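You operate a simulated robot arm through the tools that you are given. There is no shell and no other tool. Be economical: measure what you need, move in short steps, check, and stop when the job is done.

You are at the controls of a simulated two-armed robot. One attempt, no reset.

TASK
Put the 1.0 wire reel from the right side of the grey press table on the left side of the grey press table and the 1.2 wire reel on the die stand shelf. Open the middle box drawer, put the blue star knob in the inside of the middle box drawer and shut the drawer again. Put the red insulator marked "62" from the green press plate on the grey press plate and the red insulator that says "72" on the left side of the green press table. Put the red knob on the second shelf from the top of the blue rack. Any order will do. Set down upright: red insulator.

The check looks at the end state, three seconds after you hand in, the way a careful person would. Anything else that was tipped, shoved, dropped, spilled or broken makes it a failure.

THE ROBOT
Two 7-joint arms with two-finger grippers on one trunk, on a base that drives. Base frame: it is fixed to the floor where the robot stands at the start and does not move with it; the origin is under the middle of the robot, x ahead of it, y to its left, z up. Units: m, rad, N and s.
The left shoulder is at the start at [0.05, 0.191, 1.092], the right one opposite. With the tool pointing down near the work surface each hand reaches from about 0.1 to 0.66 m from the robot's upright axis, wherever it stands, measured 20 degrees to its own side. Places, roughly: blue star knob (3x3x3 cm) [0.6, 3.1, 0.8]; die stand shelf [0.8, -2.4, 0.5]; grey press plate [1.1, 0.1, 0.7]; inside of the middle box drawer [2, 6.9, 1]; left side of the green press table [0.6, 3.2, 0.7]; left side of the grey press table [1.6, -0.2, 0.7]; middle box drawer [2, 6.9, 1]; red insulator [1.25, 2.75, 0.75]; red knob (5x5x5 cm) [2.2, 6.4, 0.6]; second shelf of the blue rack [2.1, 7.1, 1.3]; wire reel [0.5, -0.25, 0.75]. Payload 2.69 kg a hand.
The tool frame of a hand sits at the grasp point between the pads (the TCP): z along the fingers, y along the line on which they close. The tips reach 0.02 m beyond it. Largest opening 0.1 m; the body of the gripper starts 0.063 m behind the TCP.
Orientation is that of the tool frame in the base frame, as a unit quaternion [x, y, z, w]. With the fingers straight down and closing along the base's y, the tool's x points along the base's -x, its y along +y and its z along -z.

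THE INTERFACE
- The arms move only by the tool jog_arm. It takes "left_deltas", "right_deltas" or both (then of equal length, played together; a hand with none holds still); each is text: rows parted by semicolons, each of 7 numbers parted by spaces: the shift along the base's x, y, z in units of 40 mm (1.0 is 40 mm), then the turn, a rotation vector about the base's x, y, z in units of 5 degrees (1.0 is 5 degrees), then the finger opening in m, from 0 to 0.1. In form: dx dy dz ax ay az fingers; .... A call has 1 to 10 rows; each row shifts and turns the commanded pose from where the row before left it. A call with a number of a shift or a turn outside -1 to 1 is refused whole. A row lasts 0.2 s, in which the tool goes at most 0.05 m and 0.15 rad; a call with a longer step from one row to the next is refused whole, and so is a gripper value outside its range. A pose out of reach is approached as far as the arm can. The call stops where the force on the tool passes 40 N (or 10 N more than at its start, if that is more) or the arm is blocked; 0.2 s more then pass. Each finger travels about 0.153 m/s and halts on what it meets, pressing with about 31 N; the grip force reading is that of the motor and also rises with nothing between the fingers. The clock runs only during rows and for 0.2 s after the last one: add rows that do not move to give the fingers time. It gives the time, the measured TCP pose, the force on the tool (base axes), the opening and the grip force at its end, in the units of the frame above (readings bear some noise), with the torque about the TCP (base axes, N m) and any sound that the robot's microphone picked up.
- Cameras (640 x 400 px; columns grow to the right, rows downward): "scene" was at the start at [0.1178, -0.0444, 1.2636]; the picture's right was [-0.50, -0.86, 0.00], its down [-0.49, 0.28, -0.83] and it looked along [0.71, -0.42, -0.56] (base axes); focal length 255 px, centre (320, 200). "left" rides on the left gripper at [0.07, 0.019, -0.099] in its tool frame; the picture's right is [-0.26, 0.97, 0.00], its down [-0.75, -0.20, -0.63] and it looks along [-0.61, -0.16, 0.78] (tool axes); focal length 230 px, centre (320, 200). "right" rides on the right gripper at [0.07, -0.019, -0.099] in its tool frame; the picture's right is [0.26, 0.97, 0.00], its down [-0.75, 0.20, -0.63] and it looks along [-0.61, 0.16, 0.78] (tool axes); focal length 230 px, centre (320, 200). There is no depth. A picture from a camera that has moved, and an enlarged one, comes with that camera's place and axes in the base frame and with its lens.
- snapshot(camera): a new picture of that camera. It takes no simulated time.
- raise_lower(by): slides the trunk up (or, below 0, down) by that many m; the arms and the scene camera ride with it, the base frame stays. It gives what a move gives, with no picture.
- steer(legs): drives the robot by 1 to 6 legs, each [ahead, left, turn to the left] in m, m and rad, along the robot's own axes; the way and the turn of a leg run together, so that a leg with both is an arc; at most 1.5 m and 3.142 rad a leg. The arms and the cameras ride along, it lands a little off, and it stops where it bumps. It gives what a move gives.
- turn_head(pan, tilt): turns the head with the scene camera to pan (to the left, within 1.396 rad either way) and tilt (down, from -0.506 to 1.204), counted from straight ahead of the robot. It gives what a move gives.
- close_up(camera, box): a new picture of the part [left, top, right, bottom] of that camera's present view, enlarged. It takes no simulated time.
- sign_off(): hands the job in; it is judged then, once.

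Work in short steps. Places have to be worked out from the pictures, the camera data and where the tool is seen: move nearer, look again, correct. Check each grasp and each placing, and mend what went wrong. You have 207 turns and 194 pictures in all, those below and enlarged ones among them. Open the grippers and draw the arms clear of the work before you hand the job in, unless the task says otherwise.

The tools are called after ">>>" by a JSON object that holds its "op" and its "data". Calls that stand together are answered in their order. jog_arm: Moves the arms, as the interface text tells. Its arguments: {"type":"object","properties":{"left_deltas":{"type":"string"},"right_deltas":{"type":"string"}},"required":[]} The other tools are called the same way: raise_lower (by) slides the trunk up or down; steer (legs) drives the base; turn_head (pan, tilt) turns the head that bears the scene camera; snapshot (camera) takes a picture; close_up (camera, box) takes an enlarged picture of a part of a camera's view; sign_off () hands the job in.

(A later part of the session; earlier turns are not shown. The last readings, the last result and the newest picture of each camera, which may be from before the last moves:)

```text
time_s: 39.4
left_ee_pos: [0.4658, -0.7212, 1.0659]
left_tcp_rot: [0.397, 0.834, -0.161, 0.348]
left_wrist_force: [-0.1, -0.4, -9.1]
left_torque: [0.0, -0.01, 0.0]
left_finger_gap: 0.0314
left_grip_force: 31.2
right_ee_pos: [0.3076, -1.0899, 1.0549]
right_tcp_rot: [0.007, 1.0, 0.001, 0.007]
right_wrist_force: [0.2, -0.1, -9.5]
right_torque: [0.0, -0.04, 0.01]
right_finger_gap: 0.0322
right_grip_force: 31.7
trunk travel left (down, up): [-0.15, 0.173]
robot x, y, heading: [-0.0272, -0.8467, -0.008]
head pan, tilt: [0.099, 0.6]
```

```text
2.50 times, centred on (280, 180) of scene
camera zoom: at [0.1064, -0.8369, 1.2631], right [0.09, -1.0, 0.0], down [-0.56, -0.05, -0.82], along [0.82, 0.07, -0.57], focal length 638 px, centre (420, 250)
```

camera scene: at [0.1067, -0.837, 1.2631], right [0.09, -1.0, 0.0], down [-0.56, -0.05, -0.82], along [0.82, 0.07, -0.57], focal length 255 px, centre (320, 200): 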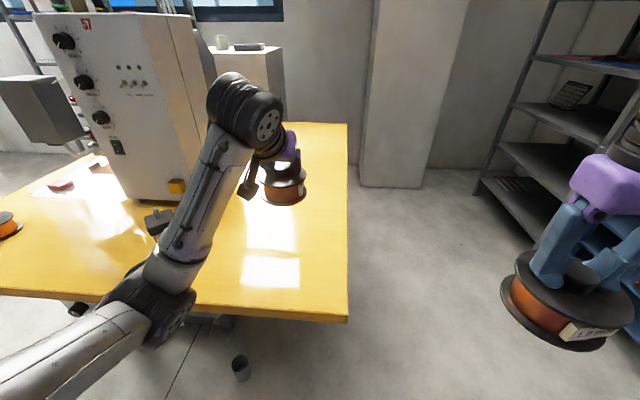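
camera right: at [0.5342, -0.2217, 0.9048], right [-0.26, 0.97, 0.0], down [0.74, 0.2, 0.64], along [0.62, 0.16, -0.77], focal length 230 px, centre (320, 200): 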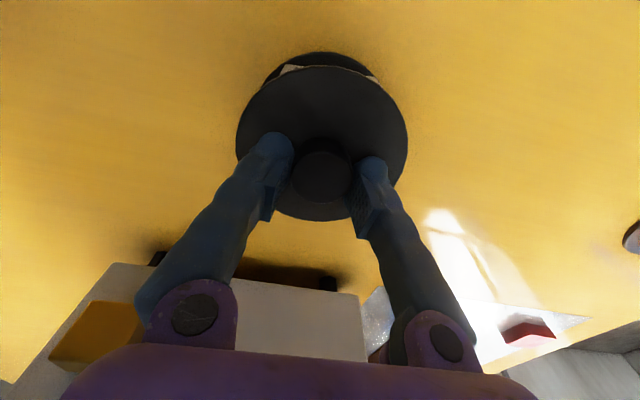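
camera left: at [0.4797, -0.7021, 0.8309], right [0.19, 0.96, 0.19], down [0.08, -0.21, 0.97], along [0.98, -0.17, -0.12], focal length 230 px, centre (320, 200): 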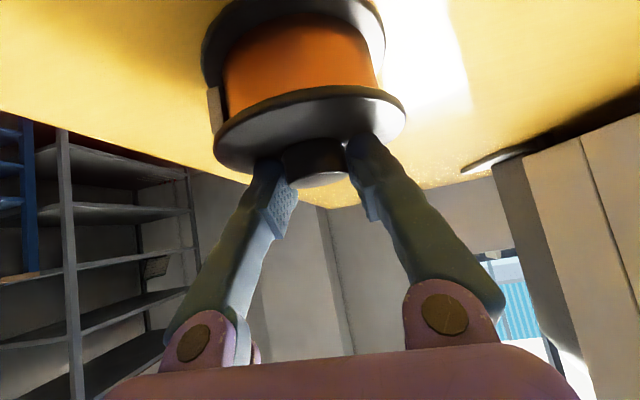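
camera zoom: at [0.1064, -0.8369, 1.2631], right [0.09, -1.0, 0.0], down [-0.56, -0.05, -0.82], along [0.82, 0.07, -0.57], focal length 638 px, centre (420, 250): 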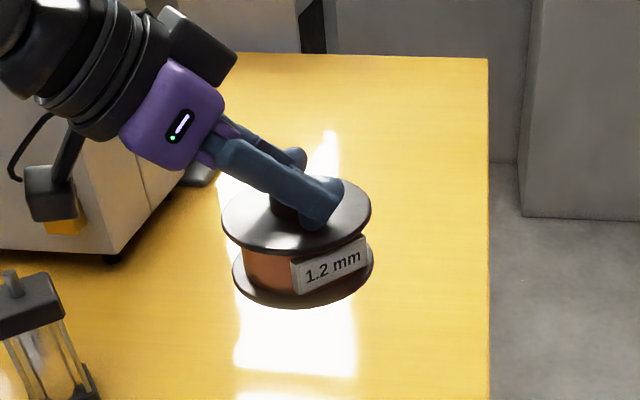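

It reads 1.2 mm. I undo the yaw, then turn the robot right 90° and step toward the die stand.

>>> {"op": "jog_arm", "data": {"left_deltas": "0 0 0 0 0 1 0.015;0 0 0 0 0 1 0.015;0 0 0 0 0 1 0.015;0 0 0 0 0 1 0.015;0 0 0 0 0 1 0.015;0 0 0 0 0 1 0.015;0 0 0 0 0 1 0.015;0 0 0 0 0 1 0.015;0 0 0 0 0 1 0.015;0 0 0 0 0 1 0.015"}}

>>> {"op": "steer", "data": {"legs": [[0, 0, -1.56], [0.3, 0.55, 0]]}}

>>> {"op": "turn_head", "data": {"pan": 0.1, "tilt": 0.5}}

>>> {"op": "snapshot", "data": {"camera": "scene"}}

```text
time_s: 41.6
left_ee_pos: [0.4637, -0.7224, 1.0652]
left_tcp_rot: [0.005, 0.924, 0.003, 0.382]
left_wrist_force: [0.0, -0.5, -10.3]
left_torque: [-0.01, 0.04, -0.01]
left_finger_gap: 0.0315
left_grip_force: 31.2
right_ee_pos: [0.3076, -1.0905, 1.0543]
right_tcp_rot: [0.007, 1.0, 0.001, 0.006]
right_wrist_force: [0.1, -0.8, -9.6]
right_torque: [0.03, -0.05, -0.02]
right_finger_gap: 0.0322
right_grip_force: 30.8
trunk travel left (down, up): [-0.15, 0.173]
robot x, y, heading: [-0.0213, -0.8431, -0.012]
head pan, tilt: [0.099, 0.6]
```

```text
time_s: 48.5
left_ee_pos: [0.3923, -1.4821, 1.0633]
left_tcp_rot: [0.647, 0.661, -0.257, 0.279]
left_wrist_force: [0.4, 0.3, -9.4]
left_torque: [0.03, -0.01, -0.01]
left_finger_gap: 0.0315
left_grip_force: 31.4
right_ee_pos: [0.0162, -1.3404, 1.0524]
right_tcp_rot: [0.7, 0.714, -0.002, 0.006]
right_wrist_force: [1.3, -0.5, -9.5]
right_torque: [0.0, 0.01, 0.0]
right_finger_gap: 0.0316
right_grip_force: 30.8
trunk travel left (down, up): [-0.15, 0.173]
robot x, y, heading: [0.2551, -1.0001, -1.548]
head pan, tilt: [0.099, 0.6]
stopped in leg 2: the robot was blocked; the commanded pose is now the measured one
```

```text
time_s: 49.1
left_ee_pos: [0.3913, -1.4815, 1.0659]
left_tcp_rot: [0.647, 0.66, -0.259, 0.28]
left_wrist_force: [-0.2, -0.2, -9.8]
left_torque: [0.0, 0.0, -0.04]
left_finger_gap: 0.0317
left_grip_force: 30.9
right_ee_pos: [0.0155, -1.3387, 1.0526]
right_tcp_rot: [0.701, 0.714, -0.002, 0.009]
right_wrist_force: [0.1, 0.8, -9.3]
right_torque: [-0.01, 0.0, 0.05]
right_finger_gap: 0.0318
right_grip_force: 30.5
trunk travel left (down, up): [-0.15, 0.173]
robot x, y, heading: [0.2566, -1.0001, -1.553]
head pan, tilt: [0.099, 0.499]
```

```text
162 pictures are left
camera scene: at [0.2616, -1.1286, 1.2724], right [-0.99, -0.12, -0.01], down [-0.05, 0.47, -0.88], along [0.11, -0.87, -0.48], focal length 255 px, centre (320, 200)
```

scene: 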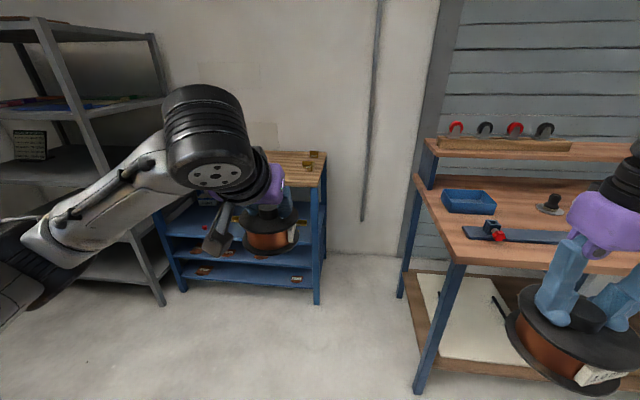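

I touched the table corner while sliding left. I go ahead first (away from the table), then left, and check the table afterwards.

>>> {"op": "steer", "data": {"legs": [[0.35, -0.02, -0.018], [0, 0.38, 0]]}}

>>> {"op": "turn_head", "data": {"pan": 0.0, "tilt": 0.6}}

>>> {"op": "snapshot", "data": {"camera": "scene"}}

>>> {"op": "snapshot", "data": {"camera": "left"}}

```text
time_s: 54.9
left_ee_pos: [0.7602, -1.8302, 1.0628]
left_tcp_rot: [0.65, 0.658, -0.261, 0.275]
left_wrist_force: [-0.8, -0.2, -10.2]
left_torque: [0.0, -0.01, 0.01]
left_finger_gap: 0.0315
left_grip_force: 31.6
right_ee_pos: [0.3858, -1.6823, 1.0527]
right_tcp_rot: [0.705, 0.71, -0.004, 0.006]
right_wrist_force: [-0.8, 0.2, -9.0]
right_torque: [-0.03, -0.02, 0.0]
right_finger_gap: 0.0318
right_grip_force: 31.1
trunk travel left (down, up): [-0.15, 0.173]
robot x, y, heading: [0.6263, -1.3459, -1.567]
head pan, tilt: [0.099, 0.499]
```

```text
time_s: 55.6
left_ee_pos: [0.7593, -1.83, 1.0628]
left_tcp_rot: [0.651, 0.657, -0.262, 0.275]
left_wrist_force: [-0.1, -0.6, -8.9]
left_torque: [0.05, 0.01, 0.01]
left_finger_gap: 0.0317
left_grip_force: 31.1
right_ee_pos: [0.3869, -1.6834, 1.0539]
right_tcp_rot: [0.705, 0.71, -0.004, 0.004]
right_wrist_force: [-0.3, 0.0, -9.5]
right_torque: [0.01, 0.01, 0.03]
right_finger_gap: 0.0315
right_grip_force: 30.8
trunk travel left (down, up): [-0.15, 0.173]
robot x, y, heading: [0.6239, -1.3444, -1.56]
head pan, tilt: [0.0, 0.6]
```

```text
161 pictures are left
camera scene: at [0.6268, -1.4742, 1.2632], right [-1.0, -0.01, 0.0], down [0.0, 0.57, -0.82], along [0.01, -0.82, -0.57], focal length 255 px, centre (320, 200)
```

scene: 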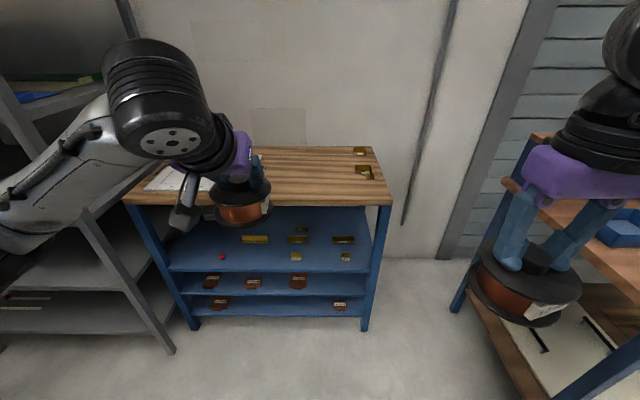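

```text
160 pictures are left
camera left: at [0.7757, -1.7118, 1.0854], right [0.97, -0.17, 0.19], down [-0.21, -0.1, 0.97], along [-0.14, -0.98, -0.13], focal length 230 px, centre (320, 200)
```

left: 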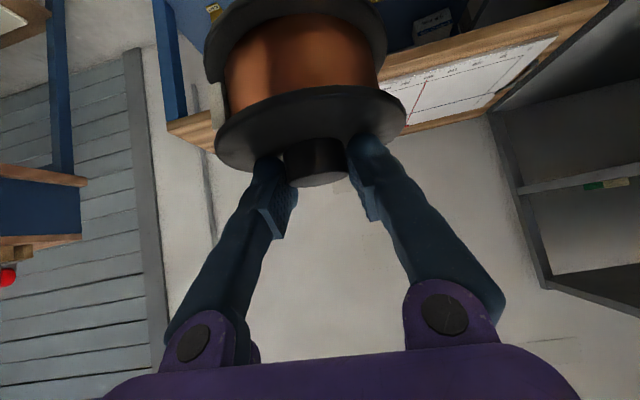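

The upper blue shelf is ≈z 0.43 with small dies on it. I lower the trunk to get reach and a better view of free space on it.

>>> {"op": "raise_lower", "data": {"by": -0.14}}

>>> {"op": "jog_arm", "data": {"left_deltas": "-0.5 0.7 0 0 0 0 0.015;-0.5 0.7 0 0 0 0 0.015;-0.5 0.7 0 0 0 0 0.015;0 0 0 0 0 0 0.015"}}

>>> {"op": "close_up", "data": {"camera": "scene", "box": [100, 150, 420, 350]}}

```text
time_s: 57.3
left_ee_pos: [0.7593, -1.8302, 0.9248]
left_tcp_rot: [0.65, 0.658, -0.262, 0.275]
left_wrist_force: [0.1, 0.2, -8.8]
left_torque: [-0.02, 0.0, 0.03]
left_finger_gap: 0.0315
left_grip_force: 31.1
right_ee_pos: [0.3848, -1.6826, 0.9137]
right_tcp_rot: [0.705, 0.71, -0.004, 0.005]
right_wrist_force: [0.3, -0.1, -9.1]
right_torque: [-0.06, 0.01, 0.03]
right_finger_gap: 0.0312
right_grip_force: 30.4
trunk travel left (down, up): [-0.01, 0.313]
robot x, y, heading: [0.6258, -1.3481, -1.56]
head pan, tilt: [0.0, 0.6]
```

```text
time_s: 58.3
left_ee_pos: [0.7006, -1.746, 0.9212]
left_tcp_rot: [0.65, 0.659, -0.261, 0.275]
left_wrist_force: [-0.3, -0.4, -9.4]
left_torque: [0.01, 0.0, -0.02]
left_finger_gap: 0.0316
left_grip_force: 30.9
right_ee_pos: [0.3875, -1.6817, 0.913]
right_tcp_rot: [0.705, 0.71, -0.004, 0.005]
right_wrist_force: [-0.3, 0.0, -8.8]
right_torque: [-0.01, 0.0, 0.0]
right_finger_gap: 0.0314
right_grip_force: 30.9
trunk travel left (down, up): [-0.01, 0.313]
robot x, y, heading: [0.6263, -1.3432, -1.562]
head pan, tilt: [0.0, 0.6]
```

```text
2.00 times, centred on (260, 250) of scene
camera zoom: at [0.6268, -1.4739, 1.1231], right [-1.0, -0.01, 0.0], down [0.0, 0.57, -0.82], along [0.01, -0.82, -0.57], focal length 511 px, centre (440, 100)
```

zoom: 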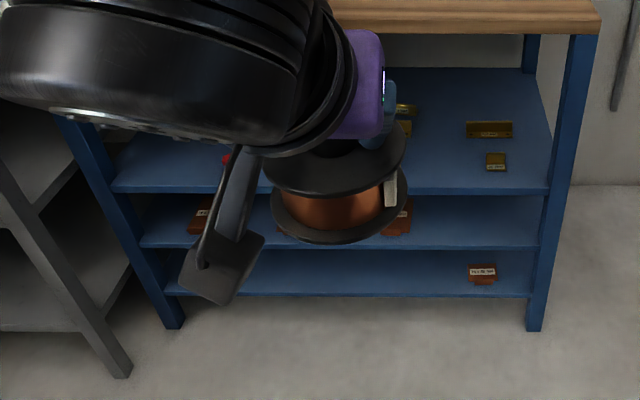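

The hand blocks the view; I raise it above the camera's line of sight.

>>> {"op": "jog_arm", "data": {"left_deltas": "0.5 0 1 0 0 0 0.015;0.5 0 1 0 0 0 0.015;0.5 0 1 0 0 0 0.015;0.5 0 1 0 0 0 0.015;0.5 0 1 0 0 0 0.015;0.5 0 1 0 0 0 0.015;0.5 0 0.5 0 0 0 0.015;0 0 0 0 0 0 0.015"}}

>>> {"op": "close_up", "data": {"camera": "scene", "box": [100, 150, 420, 350]}}

```text
time_s: 60.1
left_ee_pos: [0.8403, -1.7463, 1.1831]
left_tcp_rot: [0.65, 0.658, -0.261, 0.275]
left_wrist_force: [-0.8, 0.4, -9.1]
left_torque: [0.01, 0.03, 0.01]
left_finger_gap: 0.0317
left_grip_force: 31.0
right_ee_pos: [0.3856, -1.6815, 0.9126]
right_tcp_rot: [0.705, 0.709, -0.004, 0.005]
right_wrist_force: [0.5, -0.6, -8.7]
right_torque: [0.02, -0.01, 0.01]
right_finger_gap: 0.0315
right_grip_force: 31.1
trunk travel left (down, up): [-0.01, 0.313]
robot x, y, heading: [0.6239, -1.3473, -1.562]
head pan, tilt: [0.0, 0.6]
```

```text
2.00 times, centred on (260, 250) of scene
camera zoom: at [0.6268, -1.4739, 1.1231], right [-1.0, -0.01, 0.0], down [0.0, 0.57, -0.82], along [0.01, -0.82, -0.57], focal length 511 px, centre (440, 100)
```

zoom: 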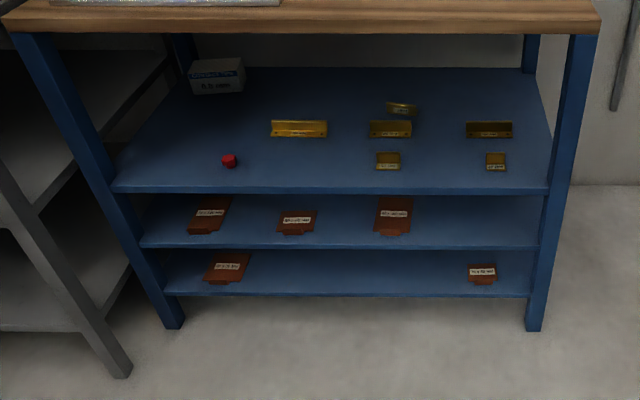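

Free spot chosen: (0.89,-2.23) between the red item and the small die, in front of the long die. I lower the left hand in front of the stand, to then drive it in.

>>> {"op": "jog_arm", "data": {"left_deltas": "0.12 -0.36 -1 0 0 0 0.015;0.12 -0.36 -1 0 0 0 0.015;0.12 -0.36 -1 0 0 0 0.015;0.12 -0.36 -1 0 0 0 0.015;0.12 -0.36 -1 0 0 0 0.015;0.12 -0.36 -1 0 0 0 0.015;0.12 -0.36 -1 0 0 0 0.015;0.12 -0.36 -1 0 0 0 0.015;0.12 -0.36 -1 0 0 0 0.015;0.12 -0.36 -1 0 0 0 0.015"}}

>>> {"op": "jog_arm", "data": {"left_deltas": "0 0 -1 0 0 0 0.015;0 0 -1 0 0 0 0.015;0 0 -1 0 0 0 0.015;0 0 -0.8 0 0 0 0.015;0 0 0 0 0 0 0.015"}}

>>> {"op": "snapshot", "data": {"camera": "scene"}}

```text
time_s: 62.3
left_ee_pos: [0.8869, -1.8892, 0.783]
left_tcp_rot: [0.65, 0.658, -0.261, 0.276]
left_wrist_force: [-0.5, -1.2, -9.8]
left_torque: [0.04, 0.04, -0.02]
left_finger_gap: 0.0316
left_grip_force: 31.0
right_ee_pos: [0.3861, -1.6832, 0.9137]
right_tcp_rot: [0.704, 0.71, -0.003, 0.005]
right_wrist_force: [-0.4, -0.2, -9.7]
right_torque: [-0.02, 0.01, 0.01]
right_finger_gap: 0.0317
right_grip_force: 30.7
trunk travel left (down, up): [-0.01, 0.313]
robot x, y, heading: [0.6253, -1.3453, -1.564]
head pan, tilt: [0.0, 0.6]
```

```text
time_s: 63.5
left_ee_pos: [0.8868, -1.8915, 0.6327]
left_tcp_rot: [0.65, 0.658, -0.262, 0.275]
left_wrist_force: [-0.1, -0.1, -9.8]
left_torque: [0.02, 0.0, -0.02]
left_finger_gap: 0.0315
left_grip_force: 30.9
right_ee_pos: [0.3854, -1.6832, 0.9132]
right_tcp_rot: [0.705, 0.71, -0.003, 0.006]
right_wrist_force: [-0.3, -0.4, -9.8]
right_torque: [-0.04, 0.0, 0.04]
right_finger_gap: 0.0315
right_grip_force: 31.7
trunk travel left (down, up): [-0.01, 0.313]
robot x, y, heading: [0.6272, -1.3428, -1.568]
head pan, tilt: [0.0, 0.6]
```

```text
157 pictures are left
camera scene: at [0.627, -1.4741, 1.1231], right [-1.0, -0.01, 0.0], down [0.0, 0.57, -0.82], along [0.01, -0.82, -0.57], focal length 255 px, centre (320, 200)
```

scene: 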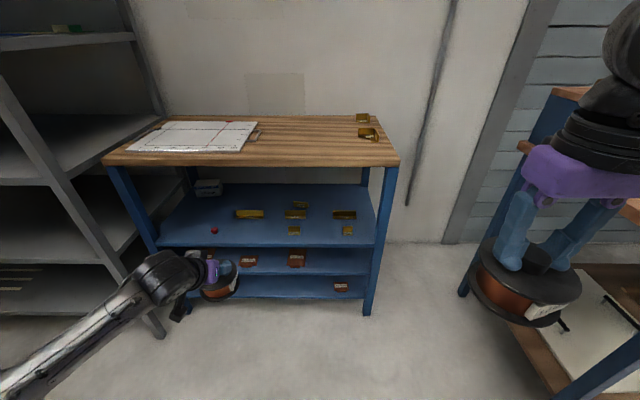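

Clear so far. I drive ahead 0.24 m with the reel at z≈0.63 (bottom ≈0.54, shelf ≈0.45).

>>> {"op": "steer", "data": {"legs": [[0.24, 0, 0]]}}

>>> {"op": "snapshot", "data": {"camera": "scene"}}

>>> {"op": "snapshot", "data": {"camera": "left"}}

```text
time_s: 65.2
left_ee_pos: [0.8914, -2.1283, 0.6328]
left_tcp_rot: [0.65, 0.658, -0.261, 0.275]
left_wrist_force: [-0.2, 0.4, -10.8]
left_torque: [0.05, 0.01, 0.05]
left_finger_gap: 0.0316
left_grip_force: 30.8
right_ee_pos: [0.3875, -1.9189, 0.9137]
right_tcp_rot: [0.704, 0.71, -0.003, 0.006]
right_wrist_force: [0.2, -0.4, -8.9]
right_torque: [-0.03, 0.0, 0.02]
right_finger_gap: 0.0314
right_grip_force: 31.2
trunk travel left (down, up): [-0.01, 0.313]
robot x, y, heading: [0.6274, -1.5835, -1.558]
head pan, tilt: [0.0, 0.6]
```

```text
156 pictures are left
camera scene: at [0.6293, -1.7107, 1.123], right [-1.0, -0.01, 0.0], down [-0.01, 0.57, -0.82], along [0.01, -0.82, -0.57], focal length 255 px, centre (320, 200)
```

scene: 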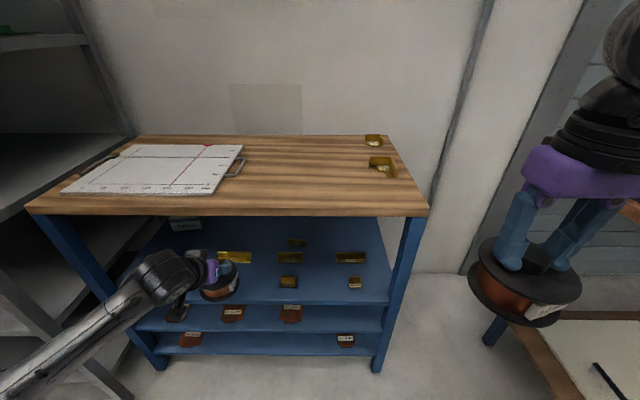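

```text
155 pictures are left
camera left: at [0.9068, -2.0091, 0.6544], right [0.97, -0.17, 0.19], down [-0.21, -0.1, 0.97], along [-0.14, -0.98, -0.13], focal length 230 px, centre (320, 200)
```

left: 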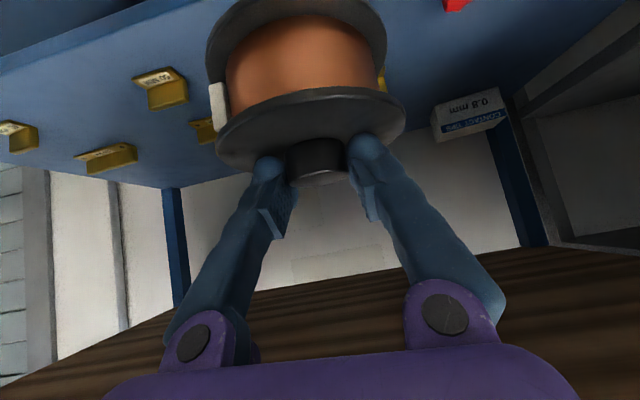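

Measured: shelf z≈0.445, long die's front at y≈-2.307. I drive in 0.09 m more.

>>> {"op": "steer", "data": {"legs": [[0.09, 0, 0]]}}

>>> {"op": "snapshot", "data": {"camera": "scene"}}

```text
time_s: 66.3
left_ee_pos: [0.892, -2.2163, 0.6316]
left_tcp_rot: [0.65, 0.659, -0.261, 0.275]
left_wrist_force: [0.1, 0.5, -9.1]
left_torque: [0.05, 0.01, 0.01]
left_finger_gap: 0.0315
left_grip_force: 31.2
right_ee_pos: [0.3895, -2.0068, 0.9134]
right_tcp_rot: [0.704, 0.71, -0.004, 0.004]
right_wrist_force: [0.2, 0.4, -10.1]
right_torque: [-0.02, -0.02, 0.01]
right_finger_gap: 0.0315
right_grip_force: 30.9
trunk travel left (down, up): [-0.01, 0.313]
robot x, y, heading: [0.6303, -1.6692, -1.561]
head pan, tilt: [0.0, 0.6]
```

```text
154 pictures are left
camera scene: at [0.6301, -1.7995, 1.123], right [-1.0, -0.01, 0.0], down [-0.01, 0.57, -0.82], along [0.01, -0.82, -0.57], focal length 255 px, centre (320, 200)
```

scene: 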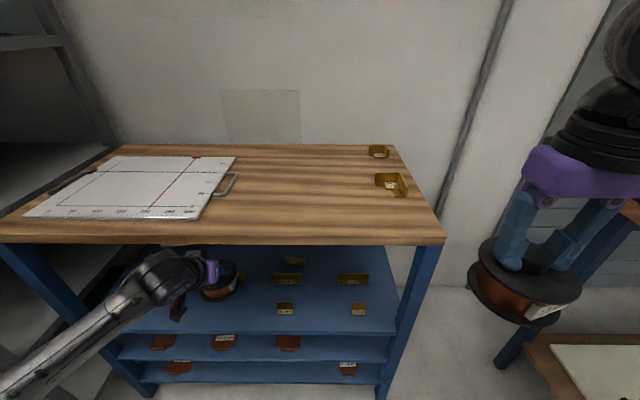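

The reel is at y≈-2.216 inside. I lower it in steps toward contact.

>>> {"op": "jog_arm", "data": {"left_deltas": "0 -0.1 -0.5 0 0 0 0.015;0 -0.1 -0.5 0 0 0 0.015;0 0 -0.5 0 0 0 0.015;0 0 0 0 0 0 0.015"}}

>>> {"op": "close_up", "data": {"camera": "scene", "box": [120, 220, 340, 370]}}

```text
time_s: 67.3
left_ee_pos: [0.8924, -2.2248, 0.5727]
left_tcp_rot: [0.651, 0.658, -0.261, 0.274]
left_wrist_force: [0.4, 0.4, -9.6]
left_torque: [0.03, 0.02, -0.01]
left_finger_gap: 0.0318
left_grip_force: 30.7
right_ee_pos: [0.3884, -2.0086, 0.9122]
right_tcp_rot: [0.704, 0.711, -0.005, 0.004]
right_wrist_force: [-0.1, 0.3, -9.5]
right_torque: [-0.02, -0.01, 0.01]
right_finger_gap: 0.0315
right_grip_force: 30.9
trunk travel left (down, up): [-0.01, 0.313]
robot x, y, heading: [0.6305, -1.6706, -1.564]
head pan, tilt: [0.0, 0.6]
```

```text
2.67 times, centred on (230, 295) of scene
camera zoom: at [0.6301, -1.7992, 1.1231], right [-1.0, -0.01, 0.0], down [-0.01, 0.57, -0.82], along [0.01, -0.82, -0.57], focal length 681 px, centre (560, -53)
```

zoom: 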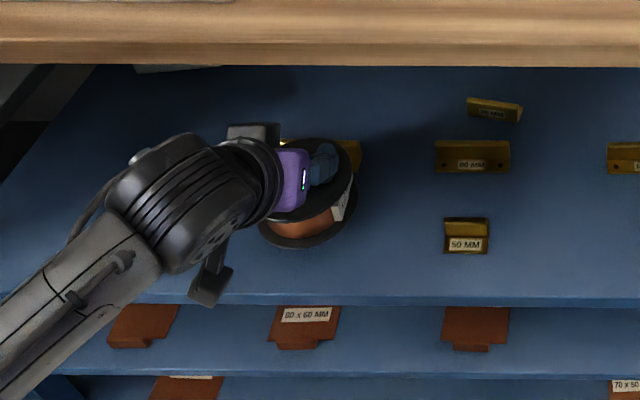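

Continuing down in 8 mm steps until contact.

>>> {"op": "jog_arm", "data": {"left_deltas": "0 0 -0.2 0 0 0 0.015;0 0 -0.2 0 0 0 0.015;0 0 -0.2 0 0 0 0.015;0 0 -0.2 0 0 0 0.015;0 0 0 0 0 0 0.015"}}

```text
time_s: 68.5
left_ee_pos: [0.8927, -2.2238, 0.5393]
left_tcp_rot: [0.649, 0.659, -0.261, 0.275]
left_wrist_force: [-1.0, 0.9, -8.4]
left_torque: [0.04, 0.02, 0.01]
left_finger_gap: 0.0315
left_grip_force: 31.0
right_ee_pos: [0.3887, -2.008, 0.9127]
right_tcp_rot: [0.704, 0.71, -0.004, 0.004]
right_wrist_force: [-0.8, 0.4, -9.6]
right_torque: [-0.03, -0.03, 0.02]
right_finger_gap: 0.0317
right_grip_force: 30.6
trunk travel left (down, up): [-0.01, 0.313]
robot x, y, heading: [0.6262, -1.6703, -1.561]
head pan, tilt: [0.0, 0.6]
```

Still hanging freely; a few more small steps.

>>> {"op": "jog_arm", "data": {"left_deltas": "0 0 -0.15 0 0 0 0.015;0 0 -0.15 0 0 0 0.015;0 0 0 0 0 0 0.015"}}

>>> {"op": "close_up", "data": {"camera": "scene", "box": [120, 220, 340, 370]}}

```text
time_s: 69.3
left_ee_pos: [0.8904, -2.2239, 0.5319]
left_tcp_rot: [0.649, 0.658, -0.263, 0.277]
left_wrist_force: [3.2, 0.5, 3.2]
left_torque: [-0.03, 0.38, 0.02]
left_finger_gap: 0.0316
left_grip_force: 31.2
right_ee_pos: [0.388, -2.0074, 0.914]
right_tcp_rot: [0.704, 0.71, -0.004, 0.006]
right_wrist_force: [1.2, -0.1, -9.5]
right_torque: [-0.05, -0.02, 0.0]
right_finger_gap: 0.0315
right_grip_force: 31.5
trunk travel left (down, up): [-0.01, 0.313]
robot x, y, heading: [0.6302, -1.6708, -1.563]
head pan, tilt: [0.0, 0.6]
```

```text
2.67 times, centred on (230, 295) of scene
camera zoom: at [0.6298, -1.7982, 1.1234], right [-1.0, -0.01, 0.0], down [-0.01, 0.57, -0.82], along [0.01, -0.82, -0.57], focal length 681 px, centre (560, -53)
```

zoom: 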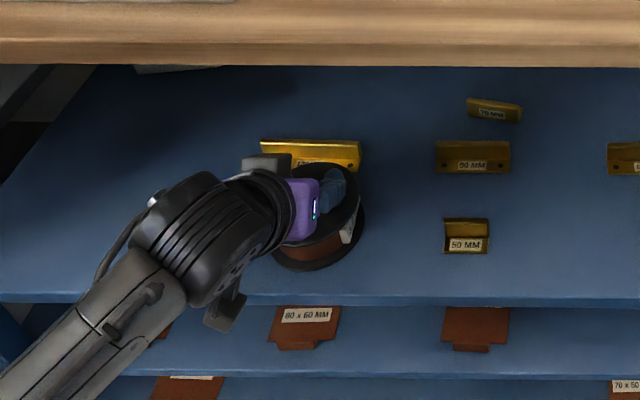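

Weight is on the shelf. I open the fingers and withdraw along the tool axis.

>>> {"op": "jog_arm", "data": {"left_deltas": "0 0 0 0 0 0 0.05;0 0 0 0 0 0 0.07;0 0 0 0 0 0 0.07;0 0.3 0.3 0 0 0 0.07;0 0.6 0.6 0 0 0 0.07;0 0.8 0.5 0 0 0 0.07;0 0 0 0 0 0 0.07"}}

>>> {"op": "close_up", "data": {"camera": "scene", "box": [120, 220, 340, 370]}}

```text
time_s: 70.9
left_ee_pos: [0.8914, -2.157, 0.5836]
left_tcp_rot: [0.65, 0.658, -0.261, 0.275]
left_wrist_force: [-0.1, 0.2, 0.0]
left_torque: [0.01, 0.01, 0.02]
left_finger_gap: 0.07
left_grip_force: 0.1
right_ee_pos: [0.3892, -2.0072, 0.9144]
right_tcp_rot: [0.704, 0.71, -0.004, 0.006]
right_wrist_force: [-0.4, 0.3, -9.5]
right_torque: [-0.03, 0.01, -0.04]
right_finger_gap: 0.0314
right_grip_force: 30.6
trunk travel left (down, up): [-0.01, 0.313]
robot x, y, heading: [0.6274, -1.6715, -1.556]
head pan, tilt: [0.0, 0.6]
```

```text
2.67 times, centred on (230, 295) of scene
camera zoom: at [0.6297, -1.7985, 1.1232], right [-1.0, -0.01, 0.0], down [0.0, 0.57, -0.82], along [0.01, -0.82, -0.57], focal length 681 px, centre (560, -53)
```

zoom: 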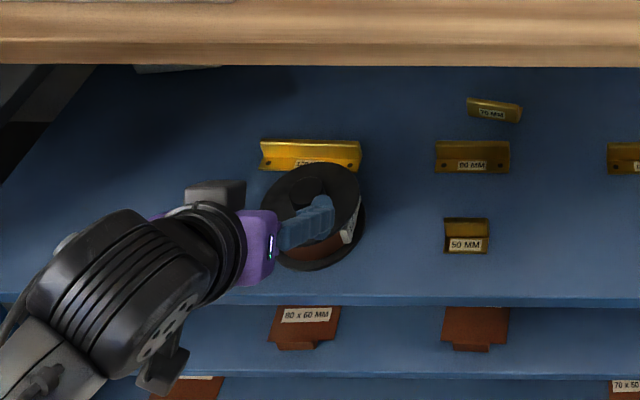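

Reel stands free on the shelf. I drive straight back and look at it.

>>> {"op": "steer", "data": {"legs": [[-0.33, 0, 0]]}}

>>> {"op": "jog_arm", "data": {"left_deltas": "0 0.6 0.8 0 0 0 0.1;0 0.6 0.8 0 0 0 0.1;0 0.6 0.8 0 0 0 0.1;0 0.6 0.8 0 0 0 0.1;0 0.6 0.8 0 0 0 0.1;0 0.3 1 0 0 0 0.1;0 0 1 0 0 0 0.1;0 0 1 0 0 0 0.1;0 0 1 0 0 0 0.1;0 0 1 0 0 0 0.1"}}

>>> {"op": "snapshot", "data": {"camera": "scene"}}

```text
time_s: 73.1
left_ee_pos: [0.8866, -1.831, 0.5838]
left_tcp_rot: [0.652, 0.656, -0.262, 0.275]
left_wrist_force: [-0.5, -0.4, 0.6]
left_torque: [-0.01, -0.04, -0.01]
left_finger_gap: 0.0698
left_grip_force: 0.1
right_ee_pos: [0.3831, -1.678, 0.9152]
right_tcp_rot: [0.707, 0.707, -0.004, 0.006]
right_wrist_force: [-0.3, 0.2, -9.7]
right_torque: [-0.01, 0.0, -0.03]
right_finger_gap: 0.0313
right_grip_force: 31.2
trunk travel left (down, up): [-0.01, 0.313]
robot x, y, heading: [0.627, -1.3413, -1.569]
head pan, tilt: [0.0, 0.6]
```

```text
time_s: 75.3
left_ee_pos: [0.8834, -1.7761, 0.92]
left_tcp_rot: [0.652, 0.657, -0.261, 0.274]
left_wrist_force: [0.6, 0.0, 0.5]
left_torque: [-0.03, -0.01, 0.01]
left_finger_gap: 0.1
left_grip_force: 0.1
left hand out of reach, approached as far as the arm can: row 4, 5, 6
right_ee_pos: [0.3836, -1.678, 0.9137]
right_tcp_rot: [0.707, 0.707, -0.004, 0.005]
right_wrist_force: [-0.4, -0.3, -9.2]
right_torque: [-0.04, 0.02, -0.01]
right_finger_gap: 0.0316
right_grip_force: 31.2
trunk travel left (down, up): [-0.01, 0.313]
robot x, y, heading: [0.6232, -1.3393, -1.568]
head pan, tilt: [0.0, 0.6]
```

```text
150 pictures are left
camera scene: at [0.6268, -1.4711, 1.1232], right [-1.0, 0.0, 0.0], down [0.0, 0.57, -0.82], along [0.0, -0.82, -0.57], focal length 255 px, centre (320, 200)
```

scene: 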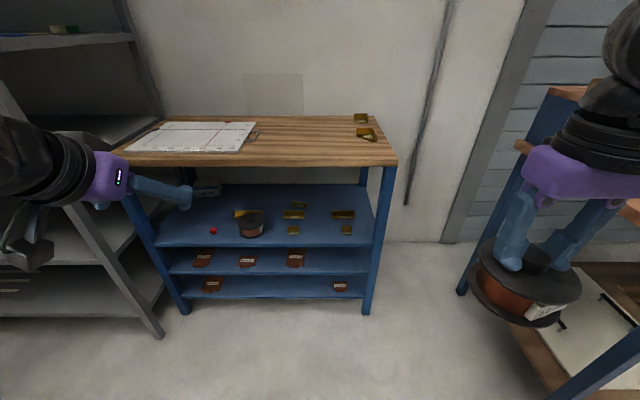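

Placed well. I raise the trunk, un-tilt the left hand, and then turn and drive around toward the far side of the grey table.

>>> {"op": "raise_lower", "data": {"by": 0.14}}

>>> {"op": "jog_arm", "data": {"left_deltas": "0 0.2 0 1 0 0 0.1;0 0.2 0 1 0 0 0.1;0 0.2 0 1 0 0 0.1;0 0.2 0 1 0 0 0.1;0 0.2 0 1 0 0 0.1;0 0.2 0 1 0 0 0.1;0 0.2 0 1 0 0 0.1;0 0.2 0 1 0 0 0.1;0 0.2 0 1 0 0 0.1;0 0 0 0 0 0 0.1"}}

>>> {"op": "steer", "data": {"legs": [[0, 0, 1.57], [-0.68, 0.1, 0]]}}

>>> {"op": "turn_head", "data": {"pan": 0.5, "tilt": 0.5}}

>>> {"op": "snapshot", "data": {"camera": "scene"}}

```text
time_s: 77.0
left_ee_pos: [0.8836, -1.7776, 1.0592]
left_tcp_rot: [0.652, 0.656, -0.263, 0.274]
left_wrist_force: [-0.4, 0.5, -0.9]
left_torque: [0.02, -0.02, -0.03]
left_finger_gap: 0.1002
left_grip_force: 0.0
right_ee_pos: [0.3832, -1.6776, 1.0531]
right_tcp_rot: [0.706, 0.708, -0.004, 0.005]
right_wrist_force: [0.3, 0.7, -10.1]
right_torque: [-0.01, -0.01, -0.01]
right_finger_gap: 0.0313
right_grip_force: 30.9
trunk travel left (down, up): [-0.15, 0.173]
robot x, y, heading: [0.6214, -1.3443, -1.567]
head pan, tilt: [0.0, 0.6]
```

```text
time_s: 79.2
left_ee_pos: [0.8826, -1.704, 1.0601]
left_tcp_rot: [0.708, 0.706, 0.01, 0.003]
left_wrist_force: [0.0, -0.9, -0.2]
left_torque: [-0.02, 0.0, 0.03]
left_finger_gap: 0.1001
left_grip_force: 0.1
right_ee_pos: [0.3852, -1.6776, 1.0555]
right_tcp_rot: [0.707, 0.707, -0.004, 0.004]
right_wrist_force: [-0.5, -0.4, -10.0]
right_torque: [0.0, -0.02, -0.01]
right_finger_gap: 0.0314
right_grip_force: 31.1
trunk travel left (down, up): [-0.15, 0.173]
robot x, y, heading: [0.6246, -1.3427, -1.57]
head pan, tilt: [0.0, 0.6]
```

```text
time_s: 86.8
left_ee_pos: [0.3061, -0.9825, 1.0604]
left_tcp_rot: [-0.002, 1.0, 0.008, -0.004]
left_wrist_force: [-0.2, -0.5, -0.1]
left_torque: [-0.02, -0.04, 0.03]
left_finger_gap: 0.1
left_grip_force: 0.1
right_ee_pos: [0.281, -1.482, 1.0535]
right_tcp_rot: [-0.003, 1.0, 0.001, 0.007]
right_wrist_force: [-1.3, 1.0, -8.9]
right_torque: [-0.01, -0.04, 0.0]
right_finger_gap: 0.0315
right_grip_force: 30.7
trunk travel left (down, up): [-0.15, 0.173]
robot x, y, heading: [-0.0536, -1.241, 0.009]
head pan, tilt: [0.0, 0.6]
```

```text
time_s: 87.7
left_ee_pos: [0.3066, -0.984, 1.0602]
left_tcp_rot: [-0.001, 1.0, 0.009, -0.003]
left_wrist_force: [0.2, 0.1, -0.1]
left_torque: [-0.01, 0.04, -0.02]
left_finger_gap: 0.0998
left_grip_force: 0.2
right_ee_pos: [0.2804, -1.4827, 1.0531]
right_tcp_rot: [-0.003, 1.0, 0.0, 0.005]
right_wrist_force: [-0.2, 0.2, -10.3]
right_torque: [-0.01, -0.03, -0.03]
right_finger_gap: 0.0315
right_grip_force: 30.9
trunk travel left (down, up): [-0.15, 0.173]
robot x, y, heading: [-0.0534, -1.2401, 0.005]
head pan, tilt: [0.499, 0.499]
```

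```text
149 pictures are left
camera scene: at [0.0666, -1.1983, 1.2723], right [0.48, -0.88, 0.0], down [-0.42, -0.23, -0.88], along [0.77, 0.42, -0.48], focal length 255 px, centre (320, 200)
```

scene: 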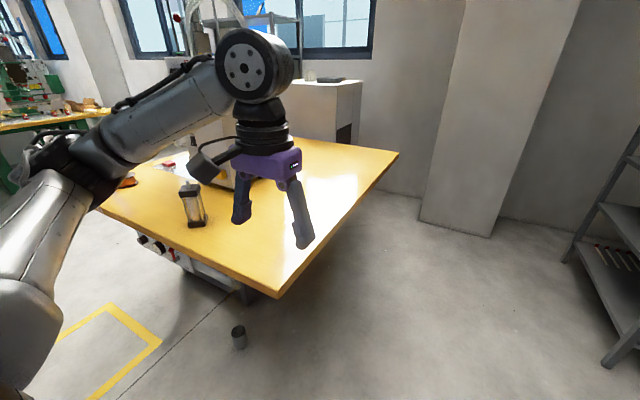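

Table and post are undisturbed. I drive left along the open aisle to y≈1.1 and look toward the grey table's far side.

>>> {"op": "steer", "data": {"legs": [[0, 1.2, 0], [0, 1.15, 0]]}}

>>> {"op": "turn_head", "data": {"pan": -0.5, "tilt": 0.45}}

>>> {"op": "snapshot", "data": {"camera": "scene"}}

>>> {"op": "turn_head", "data": {"pan": 0.6, "tilt": 0.45}}

>>> {"op": "snapshot", "data": {"camera": "scene"}}

```text
time_s: 108.5
left_ee_pos: [0.3042, 1.3717, 1.0608]
left_tcp_rot: [0.003, 1.0, 0.009, -0.003]
left_wrist_force: [-0.8, -0.1, 0.1]
left_torque: [-0.01, 0.02, 0.01]
left_finger_gap: 0.1002
left_grip_force: 0.1
right_ee_pos: [0.2759, 0.8725, 1.0538]
right_tcp_rot: [0.001, 1.0, 0.0, 0.007]
right_wrist_force: [0.4, -0.6, -9.7]
right_torque: [0.0, -0.02, 0.03]
right_finger_gap: 0.0315
right_grip_force: 30.1
trunk travel left (down, up): [-0.15, 0.173]
robot x, y, heading: [-0.0592, 1.1159, -0.0]
head pan, tilt: [0.499, 0.499]
```

```text
time_s: 109.7
left_ee_pos: [0.3045, 1.3708, 1.0606]
left_tcp_rot: [0.002, 1.0, 0.008, -0.003]
left_wrist_force: [-0.3, -0.6, -0.3]
left_torque: [-0.01, -0.02, 0.02]
left_finger_gap: 0.0998
left_grip_force: 0.0
right_ee_pos: [0.2757, 0.8722, 1.0537]
right_tcp_rot: [0.001, 1.0, 0.0, 0.006]
right_wrist_force: [-0.1, 0.0, -9.0]
right_torque: [-0.03, -0.05, 0.03]
right_finger_gap: 0.0317
right_grip_force: 30.8
trunk travel left (down, up): [-0.15, 0.173]
robot x, y, heading: [-0.0574, 1.1165, -0.006]
head pan, tilt: [-0.499, 0.45]
```

```text
148 pictures are left
camera scene: at [0.0633, 1.0707, 1.2768], right [-0.48, -0.88, 0.0], down [-0.38, 0.21, -0.9], along [0.79, -0.43, -0.44], focal length 255 px, centre (320, 200)
```

scene: 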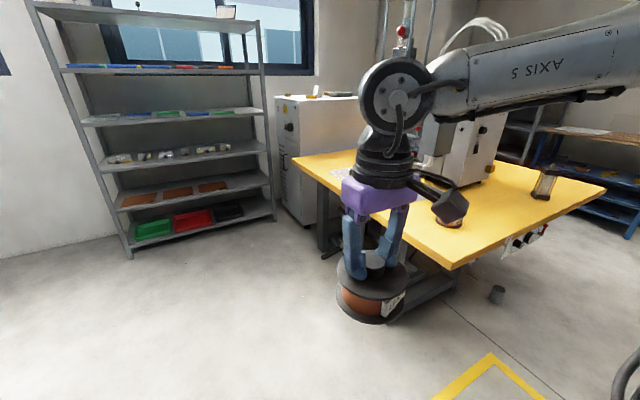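

```text
time_s: 111.1
left_ee_pos: [0.3041, 1.3709, 1.0607]
left_tcp_rot: [0.003, 1.0, 0.009, -0.003]
left_wrist_force: [0.2, -0.6, -0.3]
left_torque: [-0.03, 0.0, -0.01]
left_finger_gap: 0.0997
left_grip_force: 0.1
right_ee_pos: [0.2749, 0.8718, 1.0534]
right_tcp_rot: [0.002, 1.0, 0.001, 0.007]
right_wrist_force: [0.5, -0.8, -9.7]
right_torque: [-0.01, -0.06, 0.0]
right_finger_gap: 0.0315
right_grip_force: 31.3
trunk travel left (down, up): [-0.15, 0.173]
robot x, y, heading: [-0.0564, 1.1162, 0.001]
head pan, tilt: [0.6, 0.45]
```

```text
147 pictures are left
camera scene: at [0.0586, 1.1665, 1.2768], right [0.56, -0.83, 0.0], down [-0.36, -0.24, -0.9], along [0.74, 0.51, -0.44], focal length 255 px, centre (320, 200)
```

scene: 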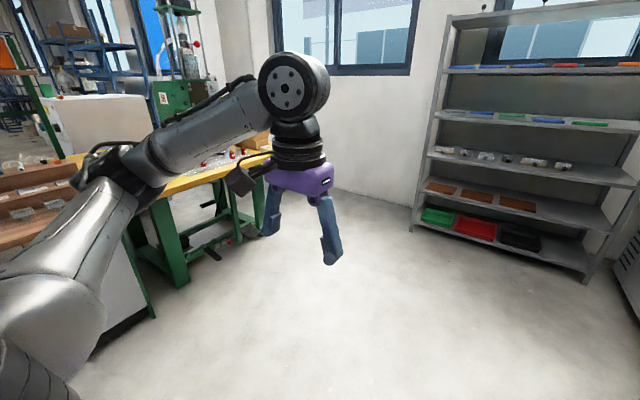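

A cabinet blocks the far end, so the left side must be served from the front (y>0.39). I turn to face the table and sidestep to x≈1.5.

>>> {"op": "steer", "data": {"legs": [[0, 0, -1.571], [0, 1.45, 0]]}}

>>> {"op": "turn_head", "data": {"pan": 0.0, "tilt": 0.55}}

>>> {"op": "snapshot", "data": {"camera": "scene"}}

```text
time_s: 127.6
left_ee_pos: [1.6241, 0.7296, 1.0599]
left_tcp_rot: [0.715, 0.7, 0.009, 0.004]
left_wrist_force: [0.0, -1.0, -0.6]
left_torque: [0.01, 0.03, -0.01]
left_finger_gap: 0.1
left_grip_force: 0.0
right_ee_pos: [1.1248, 0.7664, 1.0528]
right_tcp_rot: [0.714, 0.7, -0.005, 0.005]
right_wrist_force: [0.2, -0.6, -9.5]
right_torque: [-0.01, 0.01, -0.03]
right_finger_gap: 0.0315
right_grip_force: 32.1
trunk travel left (down, up): [-0.15, 0.173]
robot x, y, heading: [1.373, 1.1021, -1.593]
head pan, tilt: [0.6, 0.45]
```

```text
time_s: 128.6
left_ee_pos: [1.6239, 0.7309, 1.0602]
left_tcp_rot: [0.714, 0.7, 0.008, 0.003]
left_wrist_force: [-0.7, -0.5, -0.1]
left_torque: [0.03, -0.01, 0.0]
left_finger_gap: 0.1001
left_grip_force: 0.0
right_ee_pos: [1.125, 0.767, 1.0528]
right_tcp_rot: [0.714, 0.7, -0.005, 0.005]
right_wrist_force: [-0.1, 0.4, -8.8]
right_torque: [-0.06, 0.0, -0.01]
right_finger_gap: 0.0314
right_grip_force: 31.1
trunk travel left (down, up): [-0.15, 0.173]
robot x, y, heading: [1.3765, 1.0957, -1.594]
head pan, tilt: [0.0, 0.55]
```

```text
146 pictures are left
camera scene: at [1.3721, 0.9677, 1.2678], right [-1.0, 0.02, 0.0], down [0.01, 0.52, -0.85], along [-0.01, -0.85, -0.52], focal length 255 px, centre (320, 200)
```

scene: 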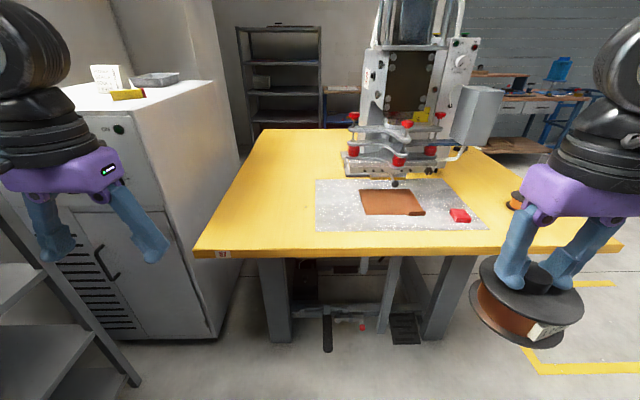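

Clear front view: table front edge y≈0.38, plate spans x≈0.78–1.38, the left side x 1.42–1.75 is empty. I raise the left hand and drive in to about (1.58,0.68).

>>> {"op": "jog_arm", "data": {"left_deltas": "0 0.3 1 0 0 0 0.1;0 0.3 1 0 0 0 0.1;0 0.3 1 0 0 0 0.1;0 0 0.5 0 0 0 0.1;0 0 0 0 0 0 0.1"}}

>>> {"op": "steer", "data": {"legs": [[0, 0.2, 0.023], [0.4, 0, 0]]}}

>>> {"op": "snapshot", "data": {"camera": "scene"}}

```text
time_s: 129.8
left_ee_pos: [1.6239, 0.7665, 1.1997]
left_tcp_rot: [0.715, 0.699, 0.009, 0.003]
left_wrist_force: [0.2, -0.6, 0.1]
left_torque: [0.04, -0.02, -0.03]
left_finger_gap: 0.1
left_grip_force: 0.0
right_ee_pos: [1.125, 0.7674, 1.0536]
right_tcp_rot: [0.714, 0.7, -0.005, 0.004]
right_wrist_force: [-1.3, -0.7, -8.7]
right_torque: [-0.03, -0.02, 0.0]
right_finger_gap: 0.0316
right_grip_force: 31.1
trunk travel left (down, up): [-0.15, 0.173]
robot x, y, heading: [1.3754, 1.0987, -1.585]
head pan, tilt: [0.0, 0.55]
```

```text
time_s: 134.3
left_ee_pos: [1.838, 0.3674, 1.1996]
left_tcp_rot: [0.704, 0.71, 0.009, 0.003]
left_wrist_force: [-0.2, -0.6, 0.5]
left_torque: [0.0, 0.01, 0.02]
left_finger_gap: 0.0998
left_grip_force: 0.0
right_ee_pos: [1.3387, 0.3543, 1.0532]
right_tcp_rot: [0.703, 0.711, -0.005, 0.005]
right_wrist_force: [-0.8, -0.1, -9.3]
right_torque: [-0.03, 0.0, 0.01]
right_finger_gap: 0.0313
right_grip_force: 30.9
trunk travel left (down, up): [-0.15, 0.173]
robot x, y, heading: [1.5758, 0.691, -1.559]
head pan, tilt: [0.0, 0.55]
```

```text
145 pictures are left
camera scene: at [1.5798, 0.5614, 1.2677], right [-1.0, -0.01, 0.0], down [-0.01, 0.52, -0.85], along [0.01, -0.85, -0.52], focal length 255 px, centre (320, 200)
```

scene: 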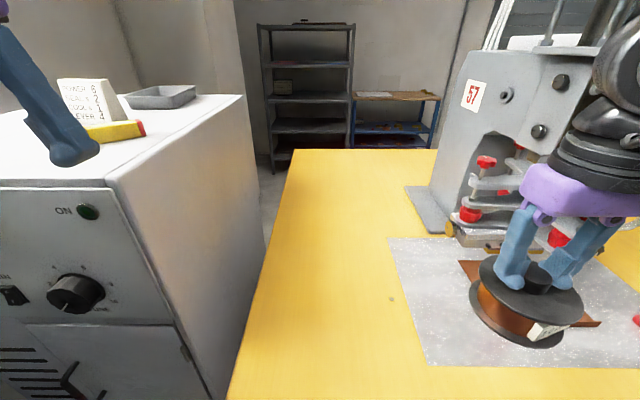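

I move the held reel over the left side of the table to (1.55, 0.12).

>>> {"op": "jog_arm", "data": {"right_deltas": "0.75 -0.8 0 0 0 0 0.02;0.75 -0.8 0 0 0 0 0.02;0.75 -0.8 0 0 0 0 0.02;0.75 -0.8 0 0 0 0 0.02;0.75 -0.8 0 0 0 0 0.02;0.75 -0.8 0 0 0 0 0.02;0.75 -0.8 0 0 0 0 0.02;0 0 -1 0 0 0 0.02;0 0 -1 0 0 0 0.02;0 0 -1 0 0 0 0.02"}}

>>> {"op": "snapshot", "data": {"camera": "scene"}}

```text
time_s: 136.5
left_ee_pos: [1.8383, 0.3673, 1.1999]
left_tcp_rot: [0.704, 0.711, 0.008, 0.004]
left_wrist_force: [0.1, 0.3, 1.1]
left_torque: [0.0, 0.01, -0.01]
left_finger_gap: 0.1
left_grip_force: 0.1
right_ee_pos: [1.4347, 0.2261, 0.9254]
right_tcp_rot: [0.704, 0.71, -0.004, 0.005]
right_wrist_force: [1.1, 0.2, -9.4]
right_torque: [-0.04, -0.02, -0.01]
right_finger_gap: 0.0313
right_grip_force: 31.3
right hand out of reach, approached as far as the arm can: row 4, 5, 6, 7
trunk travel left (down, up): [-0.15, 0.173]
robot x, y, heading: [1.5757, 0.6905, -1.559]
head pan, tilt: [0.0, 0.55]
```

```text
144 pictures are left
camera scene: at [1.5797, 0.5613, 1.2677], right [-1.0, -0.01, 0.0], down [-0.01, 0.52, -0.85], along [0.01, -0.85, -0.52], focal length 255 px, centre (320, 200)
```

scene: 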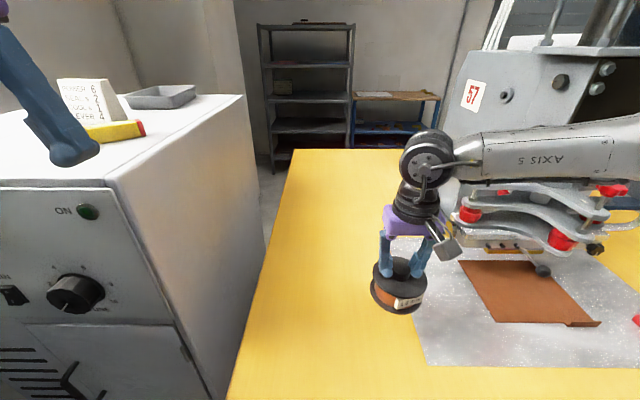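

Reach-limited at (1.435,0.226). I shift the base 0.12 m left and 0.05 m ahead instead.

>>> {"op": "steer", "data": {"legs": [[0, 0.125, 0], [0.05, 0, 0]]}}

>>> {"op": "snapshot", "data": {"camera": "scene"}}

```text
time_s: 137.9
left_ee_pos: [1.8543, 0.3718, 1.2093]
left_tcp_rot: [0.712, 0.701, 0.027, 0.018]
left_wrist_force: [0.6, -0.1, -0.4]
left_torque: [0.02, 0.0, 0.0]
left_finger_gap: 0.1003
left_grip_force: 0.1
right_ee_pos: [1.4635, 0.2363, 0.924]
right_tcp_rot: [0.706, 0.708, 0.004, 0.015]
right_wrist_force: [-0.9, 0.1, -9.0]
right_torque: [-0.02, 0.0, 0.01]
right_finger_gap: 0.0316
right_grip_force: 30.9
trunk travel left (down, up): [-0.15, 0.173]
robot x, y, heading: [1.6305, 0.6964, -1.573]
head pan, tilt: [0.0, 0.55]
stopped in leg 1: the robot was blocked; the commanded pose is now the measured one
```

```text
143 pictures are left
camera scene: at [1.6033, 0.571, 1.2694], right [-1.0, 0.0, -0.03], down [0.02, 0.52, -0.86], along [0.02, -0.86, -0.52], focal length 255 px, centre (320, 200)
```

scene: 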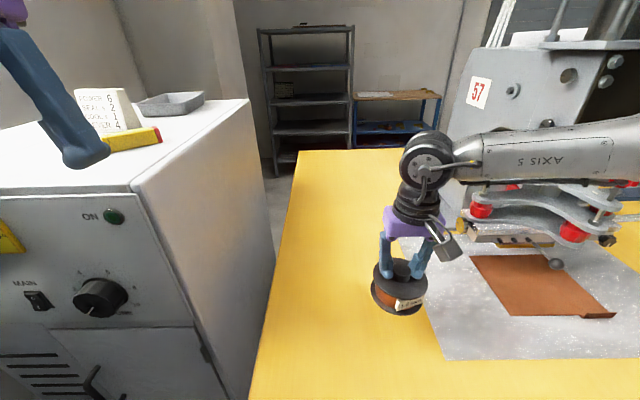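

Something on the robot's left side touched (the body even tilted). I back off right immediately and look left.

>>> {"op": "steer", "data": {"legs": [[0, -0.06, 0]]}}

>>> {"op": "turn_head", "data": {"pan": 1.35, "tilt": 0.4}}

>>> {"op": "snapshot", "data": {"camera": "scene"}}

```text
time_s: 139.2
left_ee_pos: [1.8294, 0.3654, 1.1973]
left_tcp_rot: [0.709, 0.705, 0.017, 0.005]
left_wrist_force: [-0.2, 1.0, 0.5]
left_torque: [-0.03, -0.06, -0.02]
left_finger_gap: 0.1002
left_grip_force: 0.1
right_ee_pos: [1.4287, 0.2301, 0.9263]
right_tcp_rot: [0.706, 0.709, -0.004, 0.006]
right_wrist_force: [-0.4, -0.5, -9.6]
right_torque: [-0.06, -0.02, 0.01]
right_finger_gap: 0.0317
right_grip_force: 31.2
trunk travel left (down, up): [-0.15, 0.173]
robot x, y, heading: [1.5763, 0.696, -1.561]
head pan, tilt: [0.0, 0.55]
```

```text
time_s: 140.7
left_ee_pos: [1.8294, 0.3659, 1.1977]
left_tcp_rot: [0.709, 0.705, 0.016, 0.004]
left_wrist_force: [0.3, 0.0, 0.2]
left_torque: [0.02, -0.01, -0.01]
left_finger_gap: 0.1002
left_grip_force: 0.1
right_ee_pos: [1.4311, 0.2305, 0.9245]
right_tcp_rot: [0.705, 0.709, -0.004, 0.003]
right_wrist_force: [-0.2, -0.2, -9.9]
right_torque: [-0.01, -0.02, -0.04]
right_finger_gap: 0.0317
right_grip_force: 31.1
trunk travel left (down, up): [-0.15, 0.173]
robot x, y, heading: [1.5754, 0.6935, -1.564]
head pan, tilt: [1.349, 0.4]
```

```text
142 pictures are left
camera scene: at [1.6678, 0.6338, 1.2815], right [-0.21, -0.98, 0.0], down [-0.38, 0.08, -0.92], along [0.9, -0.2, -0.39], focal length 255 px, centre (320, 200)
```

scene: 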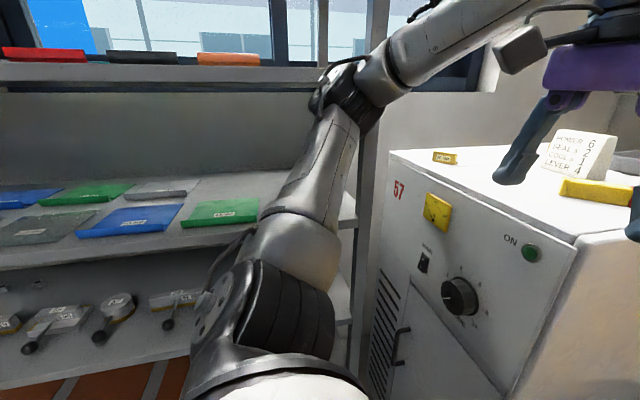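

The left elbow had brushed the rack post. I'll bring the left hand inward (tucking the elbow), then turn the base left 0.25 rad so the right hand swings over the left side.

>>> {"op": "jog_arm", "data": {"left_deltas": "-0.8 0 0.2 0 0 0 0.1;-0.8 0 0.2 0 0 0 0.1;-0.8 0 0.2 0 0 0 0.1;-0.8 0 0 0 0 0 0.1;0 0 0 0 0 0 0.1"}}

>>> {"op": "snapshot", "data": {"camera": "scene"}}

```text
time_s: 141.8
left_ee_pos: [1.7013, 0.3676, 1.2229]
left_tcp_rot: [0.709, 0.705, 0.016, 0.004]
left_wrist_force: [-0.1, 0.2, -0.3]
left_torque: [0.0, -0.01, 0.0]
left_finger_gap: 0.1002
left_grip_force: 0.0
right_ee_pos: [1.4309, 0.2305, 0.9265]
right_tcp_rot: [0.705, 0.709, -0.005, 0.003]
right_wrist_force: [0.4, -0.8, -9.2]
right_torque: [-0.04, 0.03, 0.01]
right_finger_gap: 0.0315
right_grip_force: 30.9
trunk travel left (down, up): [-0.15, 0.173]
robot x, y, heading: [1.577, 0.6923, -1.57]
head pan, tilt: [1.349, 0.4]
```

```text
141 pictures are left
camera scene: at [1.6682, 0.6341, 1.2815], right [-0.21, -0.98, 0.0], down [-0.38, 0.08, -0.92], along [0.9, -0.2, -0.39], focal length 255 px, centre (320, 200)
```

scene: 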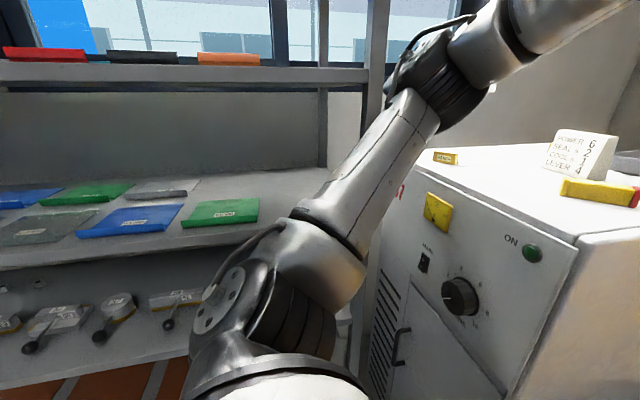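

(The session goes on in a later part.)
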